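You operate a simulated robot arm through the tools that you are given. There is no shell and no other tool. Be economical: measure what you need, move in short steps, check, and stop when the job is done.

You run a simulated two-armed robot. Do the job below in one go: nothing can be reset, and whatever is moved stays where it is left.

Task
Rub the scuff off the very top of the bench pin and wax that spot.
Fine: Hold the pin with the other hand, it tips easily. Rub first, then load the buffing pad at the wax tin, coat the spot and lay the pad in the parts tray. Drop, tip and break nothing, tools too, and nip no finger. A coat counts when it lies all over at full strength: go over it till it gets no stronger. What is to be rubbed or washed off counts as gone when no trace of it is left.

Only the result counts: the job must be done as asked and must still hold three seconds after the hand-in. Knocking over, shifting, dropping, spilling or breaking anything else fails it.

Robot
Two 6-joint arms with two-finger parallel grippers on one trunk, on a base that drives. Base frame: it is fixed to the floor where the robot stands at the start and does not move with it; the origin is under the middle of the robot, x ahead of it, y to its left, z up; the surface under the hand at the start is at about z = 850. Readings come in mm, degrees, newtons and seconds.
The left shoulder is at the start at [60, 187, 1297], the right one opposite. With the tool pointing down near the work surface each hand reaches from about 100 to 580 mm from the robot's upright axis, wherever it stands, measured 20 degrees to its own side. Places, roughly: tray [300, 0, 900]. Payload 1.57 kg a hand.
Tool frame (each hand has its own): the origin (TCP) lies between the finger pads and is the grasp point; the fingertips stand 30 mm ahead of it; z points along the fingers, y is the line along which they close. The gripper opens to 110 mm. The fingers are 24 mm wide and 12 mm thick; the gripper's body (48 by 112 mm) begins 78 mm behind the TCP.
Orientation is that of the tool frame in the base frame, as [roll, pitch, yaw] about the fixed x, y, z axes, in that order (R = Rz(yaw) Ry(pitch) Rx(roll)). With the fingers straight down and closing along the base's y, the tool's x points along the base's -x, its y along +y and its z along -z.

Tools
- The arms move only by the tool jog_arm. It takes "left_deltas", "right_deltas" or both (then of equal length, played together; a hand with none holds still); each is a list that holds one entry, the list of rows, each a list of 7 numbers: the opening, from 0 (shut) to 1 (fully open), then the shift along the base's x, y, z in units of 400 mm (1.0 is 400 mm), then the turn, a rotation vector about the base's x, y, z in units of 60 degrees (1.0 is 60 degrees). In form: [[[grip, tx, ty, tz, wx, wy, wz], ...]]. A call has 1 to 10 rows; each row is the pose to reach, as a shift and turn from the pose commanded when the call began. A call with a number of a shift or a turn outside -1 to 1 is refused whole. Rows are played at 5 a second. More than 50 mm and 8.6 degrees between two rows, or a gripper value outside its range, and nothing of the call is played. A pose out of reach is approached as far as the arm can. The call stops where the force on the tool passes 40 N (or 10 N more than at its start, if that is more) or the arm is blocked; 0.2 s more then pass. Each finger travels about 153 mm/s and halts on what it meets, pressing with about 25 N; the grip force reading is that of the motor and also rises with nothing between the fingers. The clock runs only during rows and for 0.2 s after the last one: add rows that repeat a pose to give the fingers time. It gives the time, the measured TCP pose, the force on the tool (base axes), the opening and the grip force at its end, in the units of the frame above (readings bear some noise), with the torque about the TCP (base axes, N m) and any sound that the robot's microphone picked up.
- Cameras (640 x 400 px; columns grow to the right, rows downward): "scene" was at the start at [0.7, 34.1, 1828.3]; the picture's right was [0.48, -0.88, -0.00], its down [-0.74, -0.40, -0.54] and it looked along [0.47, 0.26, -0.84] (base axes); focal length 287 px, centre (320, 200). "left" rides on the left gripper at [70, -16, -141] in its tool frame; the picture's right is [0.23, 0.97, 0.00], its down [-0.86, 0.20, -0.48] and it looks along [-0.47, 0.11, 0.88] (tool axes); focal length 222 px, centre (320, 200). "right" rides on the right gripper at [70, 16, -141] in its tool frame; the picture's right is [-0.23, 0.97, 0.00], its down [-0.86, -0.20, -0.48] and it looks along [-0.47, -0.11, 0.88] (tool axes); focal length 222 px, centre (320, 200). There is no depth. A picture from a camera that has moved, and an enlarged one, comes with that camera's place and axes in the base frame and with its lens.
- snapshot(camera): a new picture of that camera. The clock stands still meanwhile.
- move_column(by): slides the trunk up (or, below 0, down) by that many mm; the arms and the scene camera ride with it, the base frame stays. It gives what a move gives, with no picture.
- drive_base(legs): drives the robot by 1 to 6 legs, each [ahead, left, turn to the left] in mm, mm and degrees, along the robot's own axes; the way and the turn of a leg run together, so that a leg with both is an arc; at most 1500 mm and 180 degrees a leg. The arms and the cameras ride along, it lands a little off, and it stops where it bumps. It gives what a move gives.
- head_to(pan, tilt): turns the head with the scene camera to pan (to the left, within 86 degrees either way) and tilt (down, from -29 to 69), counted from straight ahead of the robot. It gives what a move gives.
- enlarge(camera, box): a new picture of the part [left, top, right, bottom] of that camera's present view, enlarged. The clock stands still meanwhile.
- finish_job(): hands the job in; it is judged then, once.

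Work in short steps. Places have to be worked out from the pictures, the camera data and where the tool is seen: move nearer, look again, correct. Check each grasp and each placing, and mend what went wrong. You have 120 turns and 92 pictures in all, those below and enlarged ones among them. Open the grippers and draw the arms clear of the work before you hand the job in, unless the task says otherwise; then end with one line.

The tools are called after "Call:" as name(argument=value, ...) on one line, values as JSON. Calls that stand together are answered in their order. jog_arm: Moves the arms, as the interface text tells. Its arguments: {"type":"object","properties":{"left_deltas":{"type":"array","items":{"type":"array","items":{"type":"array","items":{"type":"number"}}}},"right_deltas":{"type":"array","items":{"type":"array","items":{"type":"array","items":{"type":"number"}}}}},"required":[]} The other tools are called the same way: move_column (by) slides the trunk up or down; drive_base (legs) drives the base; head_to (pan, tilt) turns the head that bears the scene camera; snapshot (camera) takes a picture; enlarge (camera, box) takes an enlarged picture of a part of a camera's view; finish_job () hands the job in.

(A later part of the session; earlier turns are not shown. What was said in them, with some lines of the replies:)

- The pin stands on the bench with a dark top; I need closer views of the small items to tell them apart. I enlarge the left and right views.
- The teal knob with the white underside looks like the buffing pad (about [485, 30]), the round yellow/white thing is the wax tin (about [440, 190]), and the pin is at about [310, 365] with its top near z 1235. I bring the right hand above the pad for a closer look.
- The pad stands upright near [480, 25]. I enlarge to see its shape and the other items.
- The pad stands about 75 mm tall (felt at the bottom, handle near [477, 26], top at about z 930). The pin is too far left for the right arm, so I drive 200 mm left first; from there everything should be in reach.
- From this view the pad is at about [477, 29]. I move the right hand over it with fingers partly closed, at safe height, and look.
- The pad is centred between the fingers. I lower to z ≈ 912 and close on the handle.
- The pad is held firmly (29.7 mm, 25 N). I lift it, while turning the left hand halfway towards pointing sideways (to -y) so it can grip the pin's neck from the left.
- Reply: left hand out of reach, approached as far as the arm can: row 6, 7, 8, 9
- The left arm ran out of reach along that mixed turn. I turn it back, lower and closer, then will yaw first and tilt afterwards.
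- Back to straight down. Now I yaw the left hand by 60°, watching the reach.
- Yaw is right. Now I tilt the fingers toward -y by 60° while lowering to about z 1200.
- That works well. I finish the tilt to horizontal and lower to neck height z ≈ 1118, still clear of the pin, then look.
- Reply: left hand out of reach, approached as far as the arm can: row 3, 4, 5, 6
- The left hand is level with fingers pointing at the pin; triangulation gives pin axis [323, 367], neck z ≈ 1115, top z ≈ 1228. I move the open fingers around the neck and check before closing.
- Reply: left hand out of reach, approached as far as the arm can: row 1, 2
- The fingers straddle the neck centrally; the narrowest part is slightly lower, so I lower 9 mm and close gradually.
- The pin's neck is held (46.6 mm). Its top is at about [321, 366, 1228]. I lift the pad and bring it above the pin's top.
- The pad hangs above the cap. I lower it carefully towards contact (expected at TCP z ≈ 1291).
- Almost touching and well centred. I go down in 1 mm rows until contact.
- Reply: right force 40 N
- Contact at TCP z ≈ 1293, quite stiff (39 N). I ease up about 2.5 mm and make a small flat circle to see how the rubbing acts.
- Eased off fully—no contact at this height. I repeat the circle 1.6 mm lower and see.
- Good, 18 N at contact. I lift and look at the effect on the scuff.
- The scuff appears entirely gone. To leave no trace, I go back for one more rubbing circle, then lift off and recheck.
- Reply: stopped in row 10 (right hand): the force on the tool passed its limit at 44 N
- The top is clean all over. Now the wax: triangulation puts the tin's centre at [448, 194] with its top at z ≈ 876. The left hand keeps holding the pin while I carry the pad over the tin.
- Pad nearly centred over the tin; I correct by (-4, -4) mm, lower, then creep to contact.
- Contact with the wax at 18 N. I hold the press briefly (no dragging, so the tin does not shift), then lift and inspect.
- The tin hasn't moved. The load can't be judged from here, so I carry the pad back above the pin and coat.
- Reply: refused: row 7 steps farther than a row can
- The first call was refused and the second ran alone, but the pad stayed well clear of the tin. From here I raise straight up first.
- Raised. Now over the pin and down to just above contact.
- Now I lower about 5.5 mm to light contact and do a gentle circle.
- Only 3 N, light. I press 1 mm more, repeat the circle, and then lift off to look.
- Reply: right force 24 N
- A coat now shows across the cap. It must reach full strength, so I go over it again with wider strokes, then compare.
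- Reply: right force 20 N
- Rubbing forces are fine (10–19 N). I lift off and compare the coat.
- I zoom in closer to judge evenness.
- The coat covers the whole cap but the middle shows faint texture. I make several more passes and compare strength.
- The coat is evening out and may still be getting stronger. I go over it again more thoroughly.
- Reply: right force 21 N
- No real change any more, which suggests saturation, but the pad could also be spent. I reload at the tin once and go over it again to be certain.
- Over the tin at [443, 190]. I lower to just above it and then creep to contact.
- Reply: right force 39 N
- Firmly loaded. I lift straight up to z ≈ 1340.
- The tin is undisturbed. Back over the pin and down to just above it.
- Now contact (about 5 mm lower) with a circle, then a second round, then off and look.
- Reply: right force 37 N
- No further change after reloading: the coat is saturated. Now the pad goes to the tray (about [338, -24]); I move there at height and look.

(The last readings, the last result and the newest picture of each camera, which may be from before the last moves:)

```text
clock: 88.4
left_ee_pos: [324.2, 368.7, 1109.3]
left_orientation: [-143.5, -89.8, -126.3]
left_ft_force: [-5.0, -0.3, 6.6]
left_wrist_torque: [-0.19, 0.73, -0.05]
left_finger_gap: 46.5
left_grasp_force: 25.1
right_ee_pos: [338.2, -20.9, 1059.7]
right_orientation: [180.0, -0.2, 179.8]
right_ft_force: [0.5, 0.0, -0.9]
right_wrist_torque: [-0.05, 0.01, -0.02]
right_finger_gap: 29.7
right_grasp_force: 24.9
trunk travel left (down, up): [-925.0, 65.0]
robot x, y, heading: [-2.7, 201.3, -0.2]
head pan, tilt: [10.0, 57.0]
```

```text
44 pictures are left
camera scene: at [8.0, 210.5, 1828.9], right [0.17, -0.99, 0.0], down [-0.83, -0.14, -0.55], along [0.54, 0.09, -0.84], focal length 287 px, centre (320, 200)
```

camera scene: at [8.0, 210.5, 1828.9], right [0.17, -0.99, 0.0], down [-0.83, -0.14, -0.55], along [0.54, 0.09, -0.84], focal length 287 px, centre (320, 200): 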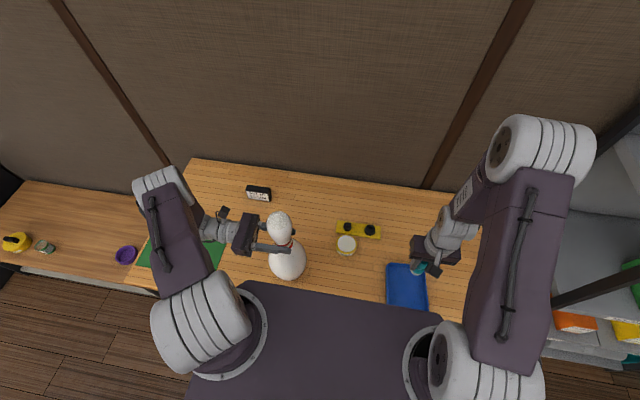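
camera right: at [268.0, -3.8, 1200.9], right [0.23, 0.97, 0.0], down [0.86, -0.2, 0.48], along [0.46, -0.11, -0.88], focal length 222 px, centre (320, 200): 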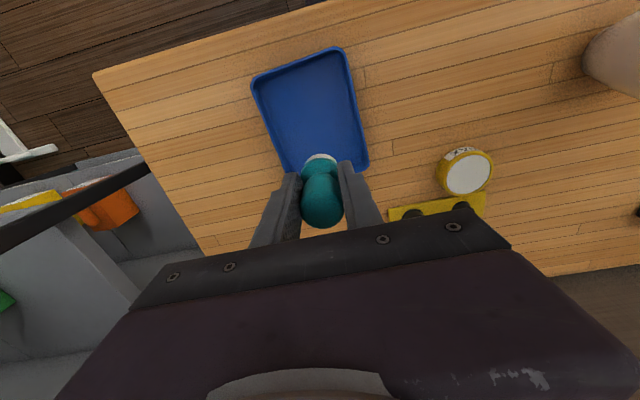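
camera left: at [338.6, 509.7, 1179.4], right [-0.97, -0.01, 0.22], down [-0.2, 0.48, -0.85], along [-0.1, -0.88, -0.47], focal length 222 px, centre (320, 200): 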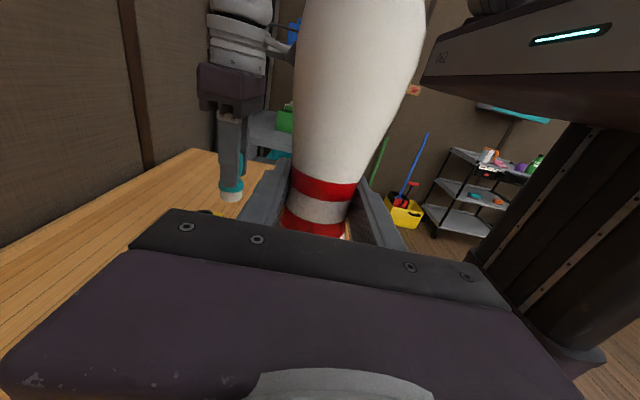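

The tray centre is about [325, -27]. I shift slightly and lower until the pad is a bit above the tray floor.

Call:
jog_arm(right_deltas=[[[0, -0.033, -0.013, 0, 0, 0, 0], [0, -0.033, -0.013, -0.1, 0, 0, 0], [0, -0.033, -0.013, -0.2, 0, 0, 0], [0, -0.033, -0.013, -0.28, 0, 0, 0], [0, -0.033, -0.013, -0.33, 0, 0, 0], [0, -0.033, -0.013, -0.33, 0, 0, 0]]])

Call:
snapshot(camera="right")

Call:
enlarge(camera="scene", box=[360, 230, 460, 315])

```text
clock: 89.8
left_ee_pos: [322.9, 369.1, 1109.1]
left_orientation: [-134.4, -89.7, -135.3]
left_ft_force: [-4.1, -1.0, 5.6]
left_wrist_torque: [0.08, 0.57, 0.02]
left_finger_gap: 46.1
left_grasp_force: 24.9
right_ee_pos: [324.6, -25.9, 926.9]
right_orientation: [-180.0, 0.0, 179.9]
right_ft_force: [-0.1, 0.1, -0.1]
right_wrist_torque: [0.02, 0.02, -0.01]
right_finger_gap: 29.8
right_grasp_force: 24.8
trunk travel left (down, up): [-925.0, 65.0]
robot x, y, heading: [0.4, 199.0, -0.1]
head pan, tilt: [10.0, 57.0]
```

```text
43 pictures are left
camera right: at [255.5, -8.9, 1066.8], right [0.23, 0.97, 0.0], down [0.86, -0.2, 0.48], along [0.46, -0.11, -0.88], focal length 222 px, centre (320, 200)
```

right: 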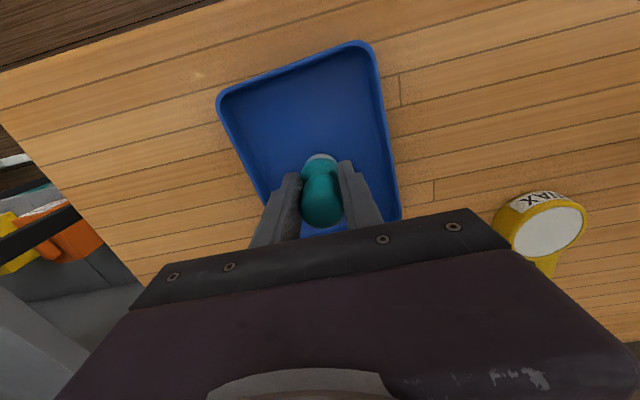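

```text
4.71 times, centred on (410, 272) of scene
camera zoom: at [6.9, 210.9, 1828.8], right [0.17, -0.99, 0.0], down [-0.83, -0.14, -0.55], along [0.54, 0.09, -0.84], focal length 1351 px, centre (-104, -141)
```

zoom: 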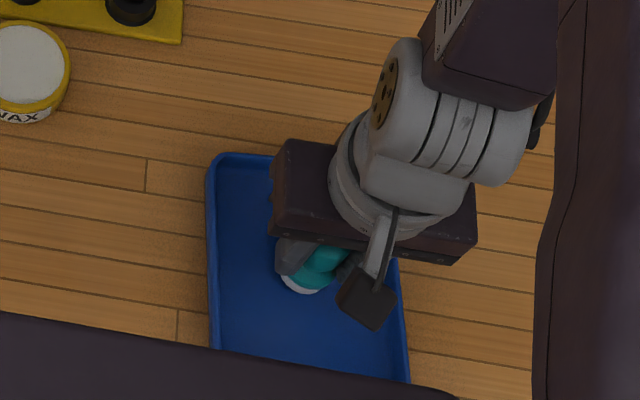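

Pad is well inside the tray. I creep down to touch the floor.

Call:
jog_arm(right_deltas=[[[0, 0, 0, -0.008, 0, 0, 0], [0, 0, 0, -0.013, 0, 0, 0], [0, 0, 0, -0.017, 0, 0, 0], [0, 0, 0, -0.017, 0, 0, 0]]])

```text
clock: 90.8
left_ee_pos: [322.1, 369.4, 1110.4]
left_orientation: [-136.7, -89.7, -133.2]
left_ft_force: [-4.4, -0.8, 4.8]
left_wrist_torque: [0.0, 0.61, 0.02]
left_finger_gap: 46.3
left_grasp_force: 25.2
right_ee_pos: [324.9, -25.4, 920.0]
right_orientation: [180.0, -0.2, 179.9]
right_ft_force: [0.5, 0.4, -0.7]
right_wrist_torque: [0.0, 0.03, 0.01]
right_finger_gap: 29.8
right_grasp_force: 25.0
trunk travel left (down, up): [-925.0, 65.0]
robot x, y, heading: [3.8, 196.4, -0.5]
head pan, tilt: [10.0, 57.0]
```

No contact yet; 1 mm rows further down.

Call:
jog_arm(right_deltas=[[[0, 0, 0, -0.003, 0, 0, 0], [0, 0, 0, -0.005, 0, 0, 0], [0, 0, 0, -0.0075, 0, 0, 0], [0, 0, 0, -0.0075, 0, 0, 0]]])

```text
clock: 91.8
left_ee_pos: [322.8, 368.8, 1109.5]
left_orientation: [-136.5, -89.7, -133.2]
left_ft_force: [-3.7, -0.7, 4.2]
left_wrist_torque: [-0.03, 0.64, 0.04]
left_finger_gap: 46.3
left_grasp_force: 25.3
right_ee_pos: [325.2, -25.5, 918.1]
right_orientation: [179.9, -0.2, 179.9]
right_ft_force: [-0.3, -0.4, -0.9]
right_wrist_torque: [0.03, -0.02, 0.01]
right_finger_gap: 29.8
right_grasp_force: 24.8
trunk travel left (down, up): [-925.0, 65.0]
robot x, y, heading: [-2.4, 202.7, -0.2]
head pan, tilt: [10.0, 57.0]
```

Call:
jog_arm(right_deltas=[[[0, 0, 0, -0.0025, 0, 0, 0], [0, 0, 0, -0.005, 0, 0, 0], [0, 0, 0, -0.005, 0, 0, 0]]])

```text
clock: 92.6
left_ee_pos: [321.3, 369.2, 1109.3]
left_orientation: [-125.7, -89.7, -143.9]
left_ft_force: [0.1, -3.7, 0.5]
left_wrist_torque: [-0.6, 0.36, 0.07]
left_finger_gap: 46.3
left_grasp_force: 24.0
right_ee_pos: [324.7, -24.8, 915.9]
right_orientation: [-179.8, 0.0, 179.8]
right_ft_force: [-0.9, -2.3, 30.8]
right_wrist_torque: [-0.18, -0.51, -0.02]
right_finger_gap: 29.8
right_grasp_force: 25.3
trunk travel left (down, up): [-925.0, 65.0]
robot x, y, heading: [2.2, 200.1, 0.2]
head pan, tilt: [10.0, 57.0]
```

Contact with the tray floor (31 N). I ease up 1 mm and open gently, then retract upward.

Call:
jog_arm(right_deltas=[[[0, 0, 0, 0.0025, 0, 0, 0], [0.3, 0, 0, 0.0025, 0, 0, 0], [0.4, 0, 0, 0.0025, 0, 0, 0], [0.55, 0, 0, 0.0025, 0, 0, 0], [0.55, 0, 0, 0.0025, 0, 0, 0], [0.55, 0, 0, 0.03, 0, 0, 0], [0.55, 0, 0, 0.1, 0, 0, 0], [0.55, 0, 0, 0.2, 0, 0, 0], [0.55, 0, 0, 0.3, 0, 0, 0]]])

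Call:
snapshot(camera="right")

```text
clock: 94.6
left_ee_pos: [321.9, 368.9, 1107.7]
left_orientation: [-133.9, -89.7, -135.9]
left_ft_force: [-3.1, -0.7, 4.0]
left_wrist_torque: [0.16, 0.54, 0.15]
left_finger_gap: 45.9
left_grasp_force: 24.6
right_ee_pos: [324.0, -27.5, 1037.2]
right_orientation: [-179.9, -0.1, 179.9]
right_ft_force: [-0.5, 0.3, 0.0]
right_wrist_torque: [-0.01, -0.01, 0.01]
right_finger_gap: 60.6
right_grasp_force: 0.1
trunk travel left (down, up): [-925.0, 65.0]
robot x, y, heading: [0.3, 198.5, 0.1]
head pan, tilt: [10.0, 57.0]
```

```text
41 pictures are left
camera right: at [253.6, -10.4, 1177.6], right [0.23, 0.97, 0.0], down [0.86, -0.2, 0.48], along [0.46, -0.11, -0.88], focal length 222 px, centre (320, 200)
```

right: 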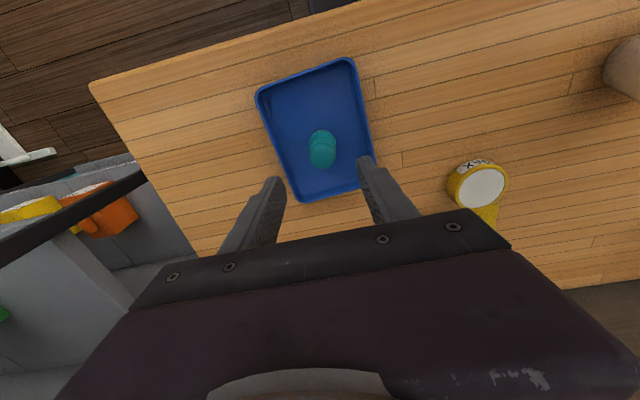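

The pad stands in the tray. I raise the right hand well clear and gently open the left fingers off the pin, without moving the left hand yet.

Call:
jog_arm(left_deltas=[[[0.42, 0, 0, 0, 0, 0, 0], [0.44, 0, 0, 0, 0, 0, 0], [0.47, 0, 0, 0, 0, 0, 0], [0.5, 0, 0, 0, 0, 0, 0], [0.6, 0, 0, 0, 0, 0, 0], [0.8, 0, 0, 0, 0, 0, 0], [1, 0, 0, 0, 0, 0, 0], [1, 0, 0, 0, 0, 0, 0]]], right_deltas=[[[0.55, 0, 0, 0.1, 0, 0, 0], [0.55, 0, 0, 0.2, 0, 0, 0], [0.6, 0, 0, 0.3, 0, 0, 0], [0.7, 0, 0, 0.4, 0, 0, 0], [0.8, 0, 0, 0.5, 0, 0, 0], [1, 0, 0, 0.55, 0, 0, 0], [1, 0, 0, 0.55, 0, 0, 0], [1, 0, 0, 0.55, 0, 0, 0]]])

Call:
enlarge(camera="scene", box=[200, 180, 360, 280])

Call:
enlarge(camera="left", box=[120, 40, 520, 290])

```text
clock: 96.4
left_ee_pos: [323.3, 369.9, 1108.2]
left_orientation: [-139.1, -89.8, -130.7]
left_ft_force: [-0.5, -0.9, -0.2]
left_wrist_torque: [-0.02, -0.02, -0.02]
left_finger_gap: 110.1
left_grasp_force: 0.0
right_ee_pos: [324.2, -24.9, 1257.1]
right_orientation: [-179.9, -0.2, 179.9]
right_ft_force: [0.7, 0.1, -0.4]
right_wrist_torque: [0.0, -0.01, -0.02]
right_finger_gap: 110.1
right_grasp_force: 0.2
trunk travel left (down, up): [-925.0, 65.0]
robot x, y, heading: [2.0, 200.2, -0.0]
head pan, tilt: [10.0, 57.0]
```

```text
4.00 times, centred on (280, 230) of scene
camera zoom: at [8.4, 211.6, 1828.8], right [0.17, -0.99, 0.0], down [-0.83, -0.14, -0.54], along [0.54, 0.09, -0.84], focal length 1148 px, centre (480, 80)
```

zoom: 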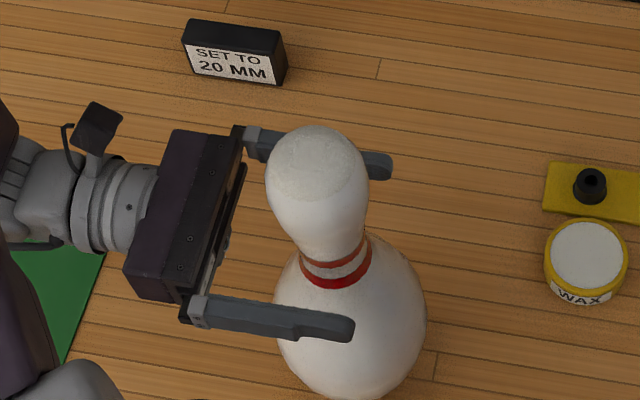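

```text
1.60 times, centred on (320, 165) of left
camera zoom: at [338.5, 510.2, 1179.4], right [-0.97, -0.01, 0.22], down [-0.2, 0.48, -0.85], along [-0.1, -0.88, -0.47], focal length 355 px, centre (320, 256)
```

zoom: 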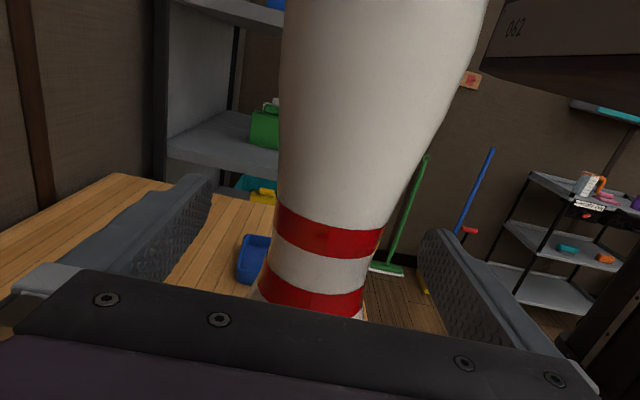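

The pin stands upright, untouched. I draw the left hand straight back along +y.

Call:
jog_arm(left_deltas=[[[1, 0, 0.05, 0, 0, 0, 0], [1, 0, 0.1, 0, 0, 0, 0], [1, 0, 0.15, 0, 0, 0, 0], [1, 0, 0.2, 0, 0, 0, 0], [1, 0, 0.25, 0, 0, 0, 0], [1, 0, 0.3, 0, 0, 0, 0], [1, 0, 0.3, 0, 0, 0, 0], [1, 0, 0.3, 0, 0, 0, 0]]])

Call:
snapshot(camera="scene")

Call:
snapshot(camera="left")

```text
clock: 98.2
left_ee_pos: [324.9, 487.8, 1108.9]
left_orientation: [-144.6, -89.8, -125.0]
left_ft_force: [0.1, -0.2, 0.2]
left_wrist_torque: [0.0, -0.01, -0.02]
left_finger_gap: 110.1
left_grasp_force: 0.1
right_ee_pos: [325.9, -25.8, 1256.8]
right_orientation: [-179.9, -0.3, 179.9]
right_ft_force: [0.4, 0.0, -0.2]
right_wrist_torque: [0.01, 0.04, 0.01]
right_finger_gap: 109.9
right_grasp_force: 0.1
trunk travel left (down, up): [-925.0, 65.0]
robot x, y, heading: [-3.3, 199.3, -0.2]
head pan, tilt: [10.0, 57.0]
```

```text
38 pictures are left
camera scene: at [8.9, 211.4, 1828.8], right [0.17, -0.99, 0.0], down [-0.83, -0.14, -0.54], along [0.54, 0.09, -0.84], focal length 287 px, centre (320, 200)
```

scene: 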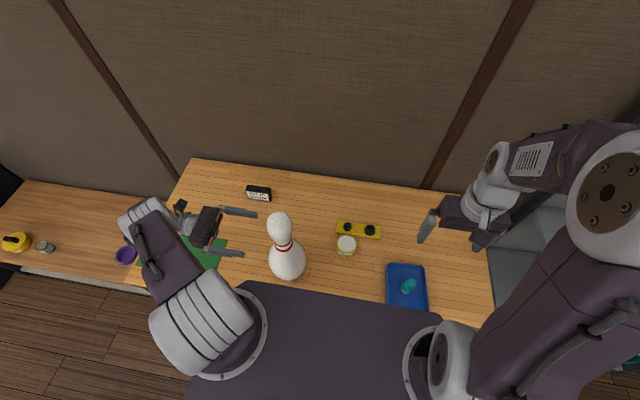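

```text
37 pictures are left
camera left: at [340.1, 629.4, 1179.1], right [-0.97, -0.01, 0.23], down [-0.2, 0.48, -0.85], along [-0.1, -0.88, -0.47], focal length 222 px, centre (320, 200)
```

left: 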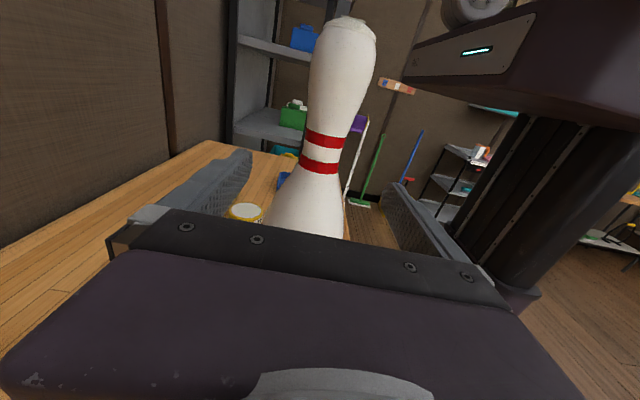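

Both hands are clear, the pin is upright and the pad is in the tray. One last close look at the coat from these angles.

Call:
enlarge(camera="left", box=[300, 0, 390, 60])

Call:
enlarge(camera="scene", box=[260, 204, 300, 234])

```text
6.67 times, centred on (345, 30) of left
camera zoom: at [340.1, 629.4, 1179.1], right [-0.97, -0.01, 0.23], down [-0.2, 0.48, -0.85], along [-0.1, -0.88, -0.47], focal length 1481 px, centre (153, 1333)
```

zoom: 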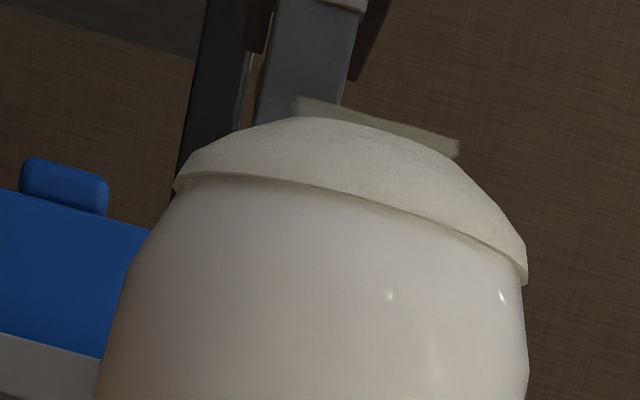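

```text
13.33 times, centred on (280, 219) of scene
camera zoom: at [8.9, 211.4, 1828.8], right [0.17, -0.99, 0.0], down [-0.83, -0.14, -0.54], along [0.54, 0.09, -0.84], focal length 3827 px, centre (853, -53)
```

zoom: 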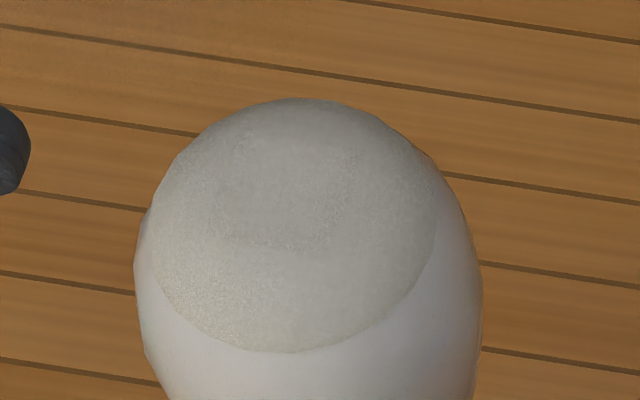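

The coat covers the whole cap evenly, everything else is in place and both hands are open and clear. I hand the job in.

Call:
finish_job()

```text
The job is handed in.
```

I rubbed the scuff off the top of the pin and waxed the spot until more passes made it no stronger. The pin stands upright, the pad is in the tray (standing, not on its side), and both hands are open and clear.
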